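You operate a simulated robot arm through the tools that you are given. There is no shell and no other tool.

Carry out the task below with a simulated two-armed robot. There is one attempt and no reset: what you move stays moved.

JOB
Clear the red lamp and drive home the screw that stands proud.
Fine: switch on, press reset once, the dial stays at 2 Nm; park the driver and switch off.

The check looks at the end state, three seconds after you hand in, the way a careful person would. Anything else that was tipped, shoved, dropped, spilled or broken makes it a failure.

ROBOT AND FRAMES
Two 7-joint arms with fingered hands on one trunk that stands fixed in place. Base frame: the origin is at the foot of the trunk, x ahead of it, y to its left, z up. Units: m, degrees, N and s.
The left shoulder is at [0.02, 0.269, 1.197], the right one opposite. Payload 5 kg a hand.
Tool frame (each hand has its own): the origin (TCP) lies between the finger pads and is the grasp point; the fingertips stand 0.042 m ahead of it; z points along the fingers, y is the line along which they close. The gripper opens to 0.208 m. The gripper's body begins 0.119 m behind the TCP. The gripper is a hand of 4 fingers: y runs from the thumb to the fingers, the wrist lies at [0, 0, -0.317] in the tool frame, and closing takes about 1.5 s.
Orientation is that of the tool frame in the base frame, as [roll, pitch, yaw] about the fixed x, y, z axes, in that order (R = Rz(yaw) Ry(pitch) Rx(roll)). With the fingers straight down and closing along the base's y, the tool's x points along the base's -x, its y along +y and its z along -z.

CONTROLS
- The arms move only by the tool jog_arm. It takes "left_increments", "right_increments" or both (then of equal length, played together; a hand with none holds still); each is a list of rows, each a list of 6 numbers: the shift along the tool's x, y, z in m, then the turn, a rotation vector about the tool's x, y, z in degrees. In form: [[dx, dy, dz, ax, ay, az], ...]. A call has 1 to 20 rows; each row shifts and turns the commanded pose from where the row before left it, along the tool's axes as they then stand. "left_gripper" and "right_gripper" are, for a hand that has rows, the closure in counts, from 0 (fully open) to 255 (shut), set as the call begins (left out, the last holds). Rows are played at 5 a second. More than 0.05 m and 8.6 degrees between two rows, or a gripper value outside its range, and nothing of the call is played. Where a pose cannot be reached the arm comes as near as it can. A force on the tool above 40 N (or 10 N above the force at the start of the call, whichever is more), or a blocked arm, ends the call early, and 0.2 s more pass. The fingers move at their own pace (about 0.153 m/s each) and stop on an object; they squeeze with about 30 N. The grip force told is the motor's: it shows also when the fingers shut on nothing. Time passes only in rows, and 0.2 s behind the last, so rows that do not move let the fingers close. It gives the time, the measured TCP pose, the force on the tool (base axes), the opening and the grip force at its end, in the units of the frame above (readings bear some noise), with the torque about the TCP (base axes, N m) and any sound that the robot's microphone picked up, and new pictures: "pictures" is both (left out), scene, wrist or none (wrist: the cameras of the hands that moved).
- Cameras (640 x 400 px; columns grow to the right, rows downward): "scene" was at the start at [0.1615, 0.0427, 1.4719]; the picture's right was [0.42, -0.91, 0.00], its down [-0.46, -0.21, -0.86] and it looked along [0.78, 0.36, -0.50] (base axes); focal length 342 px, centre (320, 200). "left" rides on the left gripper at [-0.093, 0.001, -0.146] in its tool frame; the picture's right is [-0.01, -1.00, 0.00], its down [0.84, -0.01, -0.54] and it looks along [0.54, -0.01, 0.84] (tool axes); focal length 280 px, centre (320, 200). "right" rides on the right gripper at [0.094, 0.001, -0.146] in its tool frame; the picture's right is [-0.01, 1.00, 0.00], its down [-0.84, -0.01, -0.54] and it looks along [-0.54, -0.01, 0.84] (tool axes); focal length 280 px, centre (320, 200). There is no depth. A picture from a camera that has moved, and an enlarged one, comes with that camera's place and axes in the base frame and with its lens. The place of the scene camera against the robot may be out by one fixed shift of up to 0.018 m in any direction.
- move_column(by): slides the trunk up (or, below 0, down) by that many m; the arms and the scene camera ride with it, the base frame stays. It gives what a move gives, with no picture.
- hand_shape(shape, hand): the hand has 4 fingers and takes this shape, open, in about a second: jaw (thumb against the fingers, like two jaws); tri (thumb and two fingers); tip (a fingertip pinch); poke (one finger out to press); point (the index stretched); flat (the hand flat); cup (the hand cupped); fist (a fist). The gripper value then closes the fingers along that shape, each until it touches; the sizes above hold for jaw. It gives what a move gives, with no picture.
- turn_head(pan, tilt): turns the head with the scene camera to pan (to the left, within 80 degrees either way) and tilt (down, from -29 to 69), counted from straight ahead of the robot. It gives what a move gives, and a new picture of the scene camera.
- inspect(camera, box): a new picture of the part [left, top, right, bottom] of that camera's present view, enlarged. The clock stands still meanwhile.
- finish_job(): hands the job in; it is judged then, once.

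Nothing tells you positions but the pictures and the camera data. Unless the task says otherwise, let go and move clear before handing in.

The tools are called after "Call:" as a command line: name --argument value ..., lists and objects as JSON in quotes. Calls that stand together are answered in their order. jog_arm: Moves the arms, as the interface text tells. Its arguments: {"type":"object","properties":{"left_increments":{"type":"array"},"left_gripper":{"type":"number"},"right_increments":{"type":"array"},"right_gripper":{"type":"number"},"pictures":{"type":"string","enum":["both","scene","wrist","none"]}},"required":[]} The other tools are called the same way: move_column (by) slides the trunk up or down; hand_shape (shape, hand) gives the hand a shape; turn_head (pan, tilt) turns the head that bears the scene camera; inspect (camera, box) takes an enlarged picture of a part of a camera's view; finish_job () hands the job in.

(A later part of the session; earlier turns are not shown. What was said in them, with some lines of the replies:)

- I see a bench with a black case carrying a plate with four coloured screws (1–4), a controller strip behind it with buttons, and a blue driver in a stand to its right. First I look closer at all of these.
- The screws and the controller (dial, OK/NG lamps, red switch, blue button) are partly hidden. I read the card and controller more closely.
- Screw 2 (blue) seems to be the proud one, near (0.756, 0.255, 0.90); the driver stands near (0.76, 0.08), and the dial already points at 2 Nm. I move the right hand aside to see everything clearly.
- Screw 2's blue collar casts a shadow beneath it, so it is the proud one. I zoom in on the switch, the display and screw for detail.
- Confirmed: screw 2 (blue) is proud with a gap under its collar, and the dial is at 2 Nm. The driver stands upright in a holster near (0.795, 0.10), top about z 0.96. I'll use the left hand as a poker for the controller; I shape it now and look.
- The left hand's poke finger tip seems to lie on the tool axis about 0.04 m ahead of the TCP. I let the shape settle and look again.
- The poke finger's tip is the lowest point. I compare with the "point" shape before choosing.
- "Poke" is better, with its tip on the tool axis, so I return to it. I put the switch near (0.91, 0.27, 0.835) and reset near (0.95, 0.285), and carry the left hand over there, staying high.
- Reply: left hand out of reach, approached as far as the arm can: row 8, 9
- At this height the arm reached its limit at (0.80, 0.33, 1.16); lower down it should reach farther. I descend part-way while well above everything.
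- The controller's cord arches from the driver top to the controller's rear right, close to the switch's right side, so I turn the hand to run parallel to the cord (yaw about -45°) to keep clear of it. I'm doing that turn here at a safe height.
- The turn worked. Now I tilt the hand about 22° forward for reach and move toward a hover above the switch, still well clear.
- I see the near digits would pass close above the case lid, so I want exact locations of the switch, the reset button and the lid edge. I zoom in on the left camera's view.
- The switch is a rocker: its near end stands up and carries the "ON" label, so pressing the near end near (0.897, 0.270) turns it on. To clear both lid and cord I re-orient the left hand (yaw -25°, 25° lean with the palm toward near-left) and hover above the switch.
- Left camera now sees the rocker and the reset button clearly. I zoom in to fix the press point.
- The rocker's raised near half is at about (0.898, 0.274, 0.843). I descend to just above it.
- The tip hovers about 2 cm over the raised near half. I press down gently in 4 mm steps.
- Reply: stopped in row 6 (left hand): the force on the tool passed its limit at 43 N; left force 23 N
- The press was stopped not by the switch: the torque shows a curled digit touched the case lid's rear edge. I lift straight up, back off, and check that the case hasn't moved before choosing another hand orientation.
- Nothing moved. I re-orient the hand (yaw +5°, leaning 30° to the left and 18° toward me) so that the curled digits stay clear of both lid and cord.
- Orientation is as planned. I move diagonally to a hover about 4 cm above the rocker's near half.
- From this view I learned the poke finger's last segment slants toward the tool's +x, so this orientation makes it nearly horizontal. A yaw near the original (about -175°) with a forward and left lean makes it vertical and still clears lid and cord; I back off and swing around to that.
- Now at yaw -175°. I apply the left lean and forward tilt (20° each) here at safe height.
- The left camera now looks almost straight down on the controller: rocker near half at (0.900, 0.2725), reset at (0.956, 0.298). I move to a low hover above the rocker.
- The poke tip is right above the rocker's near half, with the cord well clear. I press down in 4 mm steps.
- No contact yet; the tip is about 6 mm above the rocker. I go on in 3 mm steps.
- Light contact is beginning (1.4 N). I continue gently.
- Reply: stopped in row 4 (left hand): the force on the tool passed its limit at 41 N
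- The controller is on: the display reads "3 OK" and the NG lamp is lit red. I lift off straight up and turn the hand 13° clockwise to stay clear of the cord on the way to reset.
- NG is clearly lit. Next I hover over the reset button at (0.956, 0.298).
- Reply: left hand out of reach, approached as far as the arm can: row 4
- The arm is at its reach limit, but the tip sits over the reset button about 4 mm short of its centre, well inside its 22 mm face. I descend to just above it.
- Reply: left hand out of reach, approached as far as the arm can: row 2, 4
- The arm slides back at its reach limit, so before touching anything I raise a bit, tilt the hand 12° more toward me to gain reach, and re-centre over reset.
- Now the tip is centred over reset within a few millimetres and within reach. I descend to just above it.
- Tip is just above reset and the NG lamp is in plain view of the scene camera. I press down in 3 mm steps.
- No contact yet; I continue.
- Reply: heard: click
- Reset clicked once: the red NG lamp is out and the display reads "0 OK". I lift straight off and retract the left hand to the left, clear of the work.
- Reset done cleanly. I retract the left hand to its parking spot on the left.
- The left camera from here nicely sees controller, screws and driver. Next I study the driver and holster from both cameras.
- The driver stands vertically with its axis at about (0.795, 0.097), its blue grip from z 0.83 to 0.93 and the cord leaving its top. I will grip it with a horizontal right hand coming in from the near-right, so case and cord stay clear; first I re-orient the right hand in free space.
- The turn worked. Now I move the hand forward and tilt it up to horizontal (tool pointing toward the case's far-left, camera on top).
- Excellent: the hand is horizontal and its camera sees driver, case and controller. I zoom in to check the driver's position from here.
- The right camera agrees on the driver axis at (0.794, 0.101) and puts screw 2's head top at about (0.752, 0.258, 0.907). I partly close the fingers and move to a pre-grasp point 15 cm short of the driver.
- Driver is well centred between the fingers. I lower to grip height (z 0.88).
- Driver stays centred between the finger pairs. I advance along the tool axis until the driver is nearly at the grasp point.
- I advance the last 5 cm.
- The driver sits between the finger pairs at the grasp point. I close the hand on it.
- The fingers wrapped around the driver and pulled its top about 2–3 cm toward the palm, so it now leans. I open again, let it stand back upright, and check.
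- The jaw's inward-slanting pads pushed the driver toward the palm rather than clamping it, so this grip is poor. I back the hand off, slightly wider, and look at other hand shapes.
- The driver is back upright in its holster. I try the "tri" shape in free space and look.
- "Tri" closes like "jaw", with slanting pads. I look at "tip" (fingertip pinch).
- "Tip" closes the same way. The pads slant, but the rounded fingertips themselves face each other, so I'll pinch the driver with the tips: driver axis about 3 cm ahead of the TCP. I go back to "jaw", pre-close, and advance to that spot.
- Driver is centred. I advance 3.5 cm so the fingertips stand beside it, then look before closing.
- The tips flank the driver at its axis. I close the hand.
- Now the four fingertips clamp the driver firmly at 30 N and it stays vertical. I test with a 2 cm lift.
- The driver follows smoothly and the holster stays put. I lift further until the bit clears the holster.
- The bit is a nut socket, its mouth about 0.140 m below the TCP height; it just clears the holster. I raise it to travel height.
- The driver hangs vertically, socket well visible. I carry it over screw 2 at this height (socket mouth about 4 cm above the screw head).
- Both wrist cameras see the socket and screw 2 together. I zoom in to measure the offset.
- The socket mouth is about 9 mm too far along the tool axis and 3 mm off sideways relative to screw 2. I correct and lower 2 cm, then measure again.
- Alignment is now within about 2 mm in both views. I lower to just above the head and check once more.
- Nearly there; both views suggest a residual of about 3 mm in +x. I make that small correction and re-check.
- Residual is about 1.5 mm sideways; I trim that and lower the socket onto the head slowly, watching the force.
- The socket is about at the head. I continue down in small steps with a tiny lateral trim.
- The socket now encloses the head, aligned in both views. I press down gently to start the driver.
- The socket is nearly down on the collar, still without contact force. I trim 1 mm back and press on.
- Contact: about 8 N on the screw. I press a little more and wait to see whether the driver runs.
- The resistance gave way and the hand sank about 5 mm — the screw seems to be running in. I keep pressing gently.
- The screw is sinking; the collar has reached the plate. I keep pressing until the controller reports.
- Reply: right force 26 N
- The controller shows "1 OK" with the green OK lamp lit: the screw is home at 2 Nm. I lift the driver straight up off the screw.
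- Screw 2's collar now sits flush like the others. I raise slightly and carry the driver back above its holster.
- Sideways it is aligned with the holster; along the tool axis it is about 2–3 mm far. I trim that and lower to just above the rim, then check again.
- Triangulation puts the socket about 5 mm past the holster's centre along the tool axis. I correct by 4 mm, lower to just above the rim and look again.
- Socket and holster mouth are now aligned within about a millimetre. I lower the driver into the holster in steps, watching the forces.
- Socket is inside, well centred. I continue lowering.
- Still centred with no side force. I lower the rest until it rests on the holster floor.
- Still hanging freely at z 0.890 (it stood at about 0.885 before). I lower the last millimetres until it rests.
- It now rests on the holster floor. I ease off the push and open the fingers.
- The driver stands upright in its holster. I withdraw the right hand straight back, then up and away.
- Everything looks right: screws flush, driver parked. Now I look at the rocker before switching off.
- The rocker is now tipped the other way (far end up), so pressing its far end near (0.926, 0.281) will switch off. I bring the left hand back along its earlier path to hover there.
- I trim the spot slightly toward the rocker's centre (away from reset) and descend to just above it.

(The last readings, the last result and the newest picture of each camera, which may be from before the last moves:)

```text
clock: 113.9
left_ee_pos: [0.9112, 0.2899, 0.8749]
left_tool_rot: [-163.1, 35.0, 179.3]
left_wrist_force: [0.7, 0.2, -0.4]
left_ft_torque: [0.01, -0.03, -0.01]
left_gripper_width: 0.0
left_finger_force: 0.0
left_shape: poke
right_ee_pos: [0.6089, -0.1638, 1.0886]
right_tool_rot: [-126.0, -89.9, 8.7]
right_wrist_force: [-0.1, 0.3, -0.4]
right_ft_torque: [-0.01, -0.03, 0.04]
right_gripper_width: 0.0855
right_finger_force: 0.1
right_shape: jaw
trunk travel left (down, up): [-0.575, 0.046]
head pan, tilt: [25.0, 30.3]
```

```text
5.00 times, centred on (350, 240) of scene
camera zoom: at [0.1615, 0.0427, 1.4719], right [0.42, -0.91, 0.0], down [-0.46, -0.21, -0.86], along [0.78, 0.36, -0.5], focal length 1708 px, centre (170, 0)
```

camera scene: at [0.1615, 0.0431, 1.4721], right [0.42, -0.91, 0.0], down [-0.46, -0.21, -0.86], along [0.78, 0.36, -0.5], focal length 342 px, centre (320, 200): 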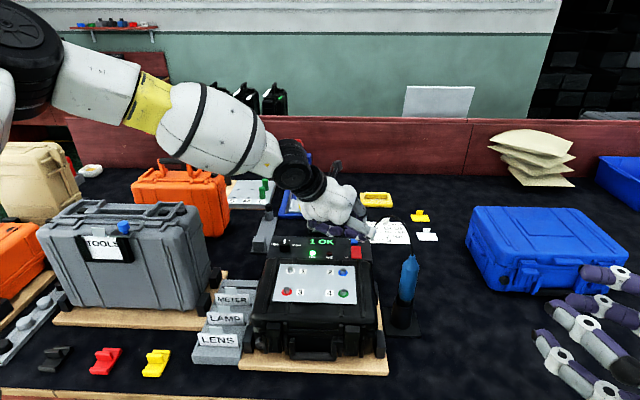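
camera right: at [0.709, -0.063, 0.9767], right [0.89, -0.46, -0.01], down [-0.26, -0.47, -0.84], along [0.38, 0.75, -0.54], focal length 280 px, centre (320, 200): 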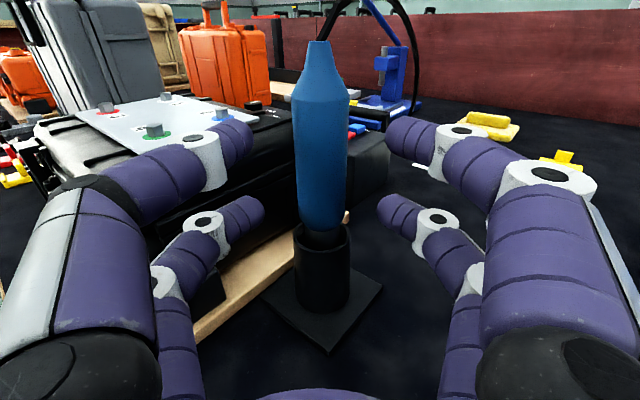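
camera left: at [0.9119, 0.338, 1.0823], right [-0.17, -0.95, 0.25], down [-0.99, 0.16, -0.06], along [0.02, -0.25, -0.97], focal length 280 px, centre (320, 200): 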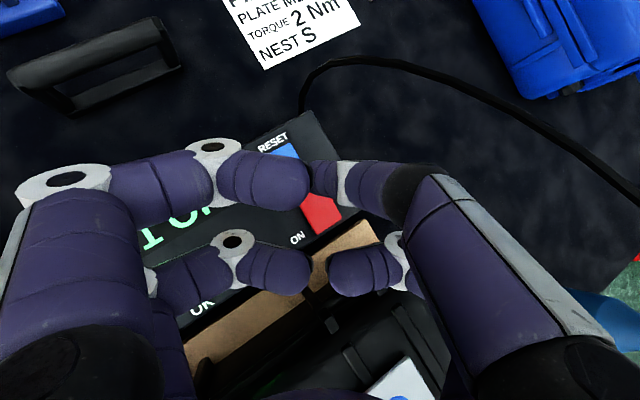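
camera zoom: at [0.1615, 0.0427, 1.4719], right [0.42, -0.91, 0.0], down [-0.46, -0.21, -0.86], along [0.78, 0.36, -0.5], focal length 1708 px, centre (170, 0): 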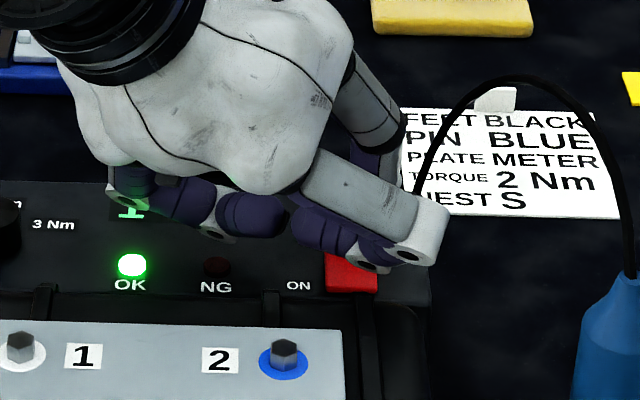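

Call:
jog_arm --left_increments '[[0.00143, 0.00059, 0.00196, 0, 0, 0], [0.00143, 0.00059, 0.00196, 0, 0, 0], [0, 0, 0, 0, 0, 0]]' --pictures "none"

Call:
inspect --camera "scene" --box '[300, 200, 400, 280]'

Call:
inspect --camera "left" --box '[240, 100, 400, 260]'

```text
clock: 114.7
left_ee_pos: [0.9113, 0.2899, 0.8714]
left_tool_rot: [-163.1, 35.0, 179.2]
left_wrist_force: [1.0, 0.7, 10.7]
left_ft_torque: [-0.14, -0.07, 0.01]
left_gripper_width: 0.0
left_finger_force: 0.0
left_shape: poke
right_ee_pos: [0.6076, -0.1654, 1.0891]
right_tool_rot: [-130.3, -90.0, 12.9]
right_wrist_force: [0.2, -0.3, -0.7]
right_ft_torque: [-0.02, 0.02, 0.02]
right_gripper_width: 0.0855
right_finger_force: 0.0
right_shape: jaw
trunk travel left (down, up): [-0.575, 0.046]
head pan, tilt: [25.0, 30.3]
```

```text
5.00 times, centred on (350, 240) of scene
camera zoom: at [0.1609, 0.0425, 1.4721], right [0.42, -0.91, 0.0], down [-0.46, -0.21, -0.86], along [0.78, 0.36, -0.5], focal length 1708 px, centre (170, 0)
```

zoom: 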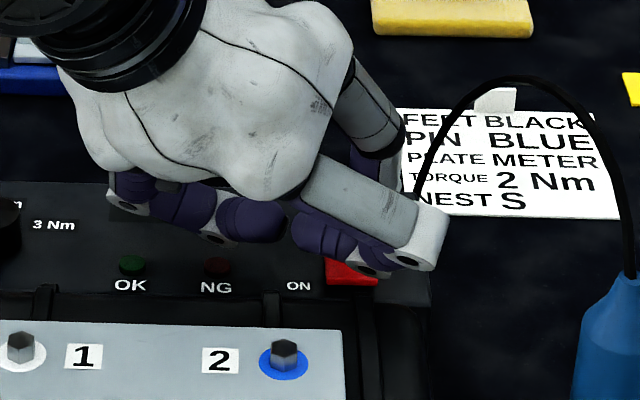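

```text
2.50 times, centred on (320, 180) of left
camera zoom: at [0.908, 0.3345, 1.0405], right [-0.17, -0.95, 0.25], down [-0.99, 0.16, -0.06], along [0.02, -0.25, -0.97], focal length 701 px, centre (320, 250)
```

zoom: 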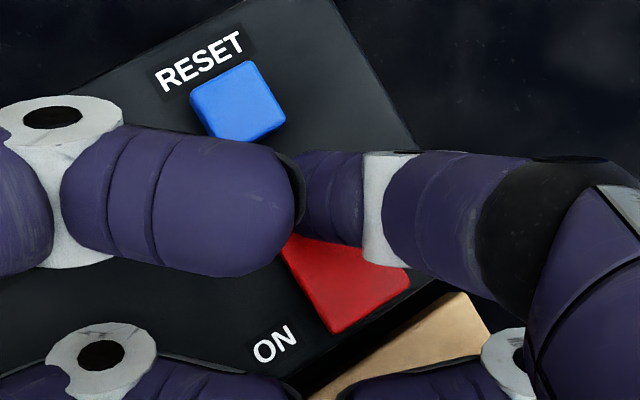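

The display and the OK lamp went dark: the controller is off. I lift straight off and verify it stays off.

Call:
jog_arm --left_increments '[[-0.0086, -0.0036, -0.0118, 0, 0, 0], [-0.0086, -0.0036, -0.0118, 0, 0, 0], [-0.0086, -0.0036, -0.0118, 0, 0, 0], [-0.0086, -0.0036, -0.0118, 0, 0, 0], [-0.0086, -0.0036, -0.0118, 0, 0, 0], [0, 0, 0, 0, 0, 0]]' --pictures "none"

Call:
inspect --camera "scene" --box '[300, 200, 400, 280]'

```text
clock: 116.1
left_ee_pos: [0.9124, 0.2898, 0.9425]
left_tool_rot: [-163.2, 35.0, 179.3]
left_wrist_force: [0.9, 0.2, -0.4]
left_ft_torque: [-0.03, 0.01, 0.01]
left_gripper_width: 0.0
left_finger_force: 0.0
left_shape: poke
right_ee_pos: [0.6093, -0.1648, 1.0883]
right_tool_rot: [12.0, -89.9, -129.6]
right_wrist_force: [0.7, 0.7, 0.0]
right_ft_torque: [-0.02, 0.05, 0.01]
right_gripper_width: 0.0855
right_finger_force: 0.1
right_shape: jaw
trunk travel left (down, up): [-0.575, 0.046]
head pan, tilt: [25.0, 30.3]
```

```text
5.00 times, centred on (350, 240) of scene
camera zoom: at [0.1617, 0.0428, 1.4718], right [0.42, -0.91, 0.0], down [-0.46, -0.21, -0.86], along [0.78, 0.36, -0.5], focal length 1708 px, centre (170, 0)
```

zoom: 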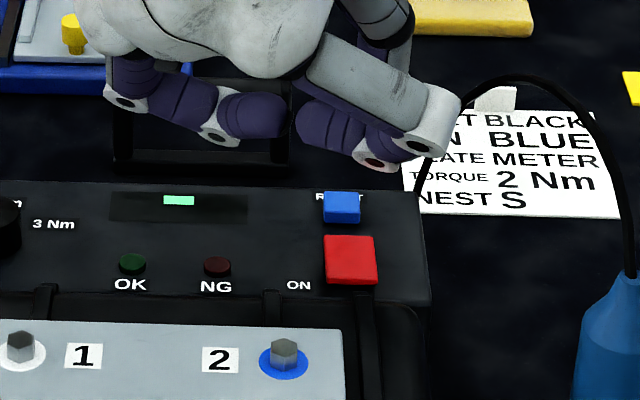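

The controller is off, exactly as at the start, with the rocker's near end up. I retract the left hand to the left and inspect the final state.

Call:
jog_arm --left_increments '[[0.01, 0.0238, -0.0356, 0, 0, 0], [0.01, 0.0238, -0.0356, 0, 0, 0], [0.01, 0.0238, -0.0356, 0, 0, 0], [0.01, 0.0238, -0.0356, 0, 0, 0], [0.01, 0.0238, -0.0356, 0, 0, 0], [0.01, 0.0238, -0.0356, 0, 0, 0], [0.0118, 0.0135, -0.0368, 0, 0, 0], [0.0118, 0.0135, -0.0368, 0, 0, 0], [0.0118, 0.0135, -0.0368, 0, 0, 0], [0.0118, 0.0135, -0.0368, 0, 0, 0], [0, 0, 0, 0, 0, 0]]' --pictures "both"

Call:
inspect --camera "scene" --box '[250, 220, 440, 350]'

Call:
inspect --camera "scene" --box '[265, 235, 375, 310]'

Call:
inspect --camera "right" --box '[200, 100, 440, 300]'

```text
clock: 118.5
left_ee_pos: [0.6619, 0.5877, 1.1195]
left_tool_rot: [-163.2, 35.0, 179.2]
left_wrist_force: [-1.2, -0.1, 1.0]
left_ft_torque: [0.03, 0.01, 0.03]
left_gripper_width: 0.0
left_finger_force: 0.1
left_shape: poke
right_ee_pos: [0.61, -0.1659, 1.0885]
right_tool_rot: [-10.6, -89.9, -106.9]
right_wrist_force: [-0.6, -0.1, 0.1]
right_ft_torque: [0.01, 0.02, 0.0]
right_gripper_width: 0.0853
right_finger_force: 0.1
right_shape: jaw
trunk travel left (down, up): [-0.575, 0.046]
head pan, tilt: [25.0, 30.3]
camera scene: at [0.1614, 0.0422, 1.472], right [0.42, -0.91, 0.0], down [-0.46, -0.21, -0.86], along [0.78, 0.36, -0.5], focal length 342 px, centre (320, 200)
camera left: at [0.6581, 0.6323, 1.2878], right [-0.17, -0.95, 0.25], down [-0.99, 0.16, -0.06], along [0.02, -0.25, -0.97], focal length 280 px, centre (320, 200)
```

scene: 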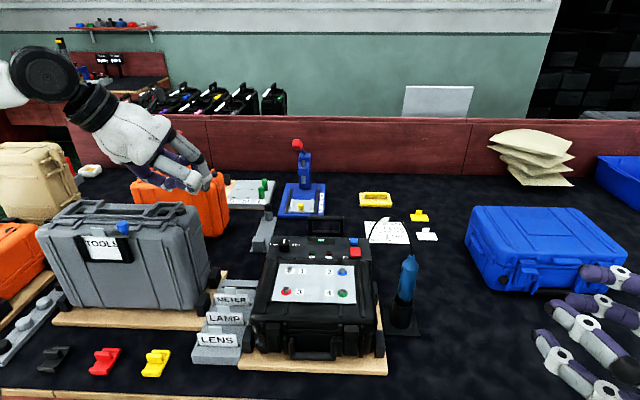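
left: 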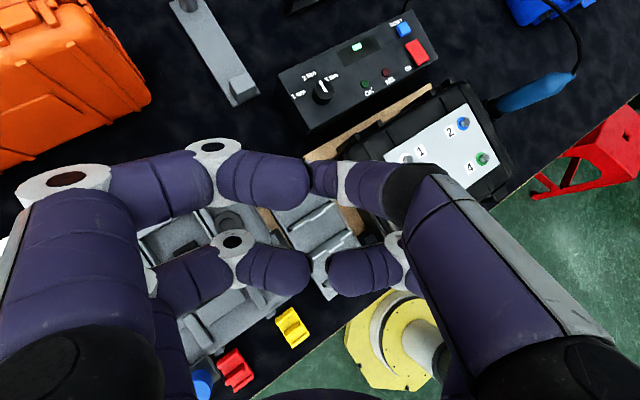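

```text
3.08 times, centred on (345, 285) of scene
camera zoom: at [0.1614, 0.0422, 1.472], right [0.42, -0.91, 0.0], down [-0.46, -0.21, -0.86], along [0.78, 0.36, -0.5], focal length 1051 px, centre (243, -62)
```

zoom: 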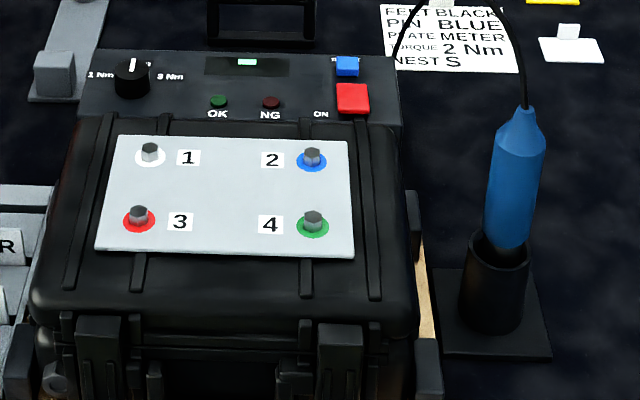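

```text
5.33 times, centred on (320, 272) of scene
camera zoom: at [0.1614, 0.0422, 1.472], right [0.42, -0.91, 0.0], down [-0.46, -0.21, -0.86], along [0.78, 0.36, -0.5], focal length 1822 px, centre (320, -187)
```

zoom: 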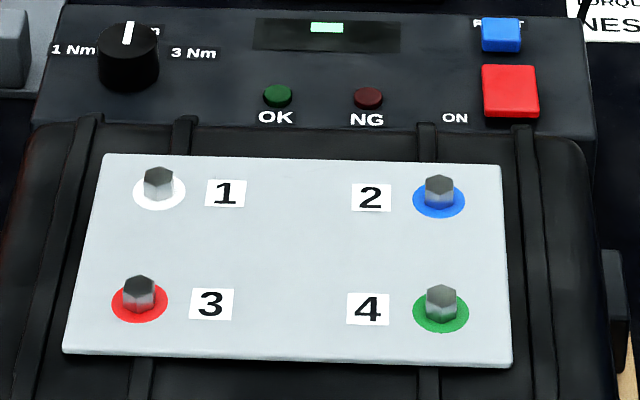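

```text
2.00 times, centred on (320, 200) of right
camera zoom: at [0.5427, -0.2966, 1.1815], right [0.89, -0.46, -0.01], down [-0.26, -0.47, -0.84], along [0.38, 0.75, -0.54], focal length 561 px, centre (320, 200)
```

zoom: 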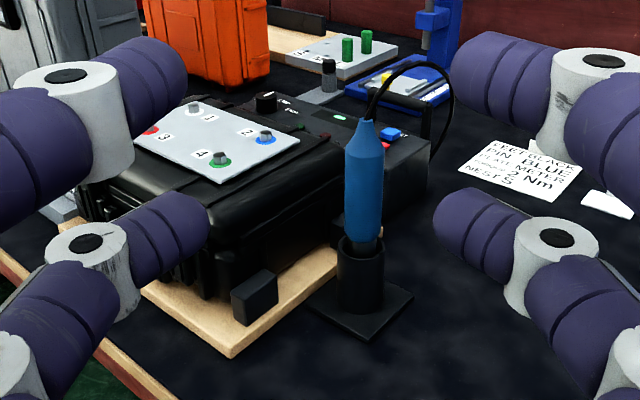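

All four screws sit flush, the lamps are dark with the controller off, the dial is still at 2 Nm, the driver stands parked in its holster, and both hands are clear with no contact. I hand the job in.

Call:
finish_job

```text
The job is handed in.
```

The job is done and handed in. Screw 2 (the blue one) was the one standing proud, and its collar now sits flush with the plate like the other three.

- **Controller:** I switched it on and the red NG lamp lit. One press of reset cleared it. The dial stayed at 2 Nm throughout.
- **Screw:** I drove screw 2 until the display read "1 OK" with the green lamp lit.
- **Finish:** The driver is back upright in its holster, the controller is off, and both hands are clear.

Two things happened along the way:

- **Case lid:** On my first try at the switch, a curled finger pressed on the rear edge of the case lid with about 43 N. The pictures afterwards showed the case, plate and controller in the same place.
- **Driver:** My first grip on the driver made it lean in its holster. I let go and it stood back up before I took it again.

I saw nothing else tipped, dropped or moved when I checked before handing in.
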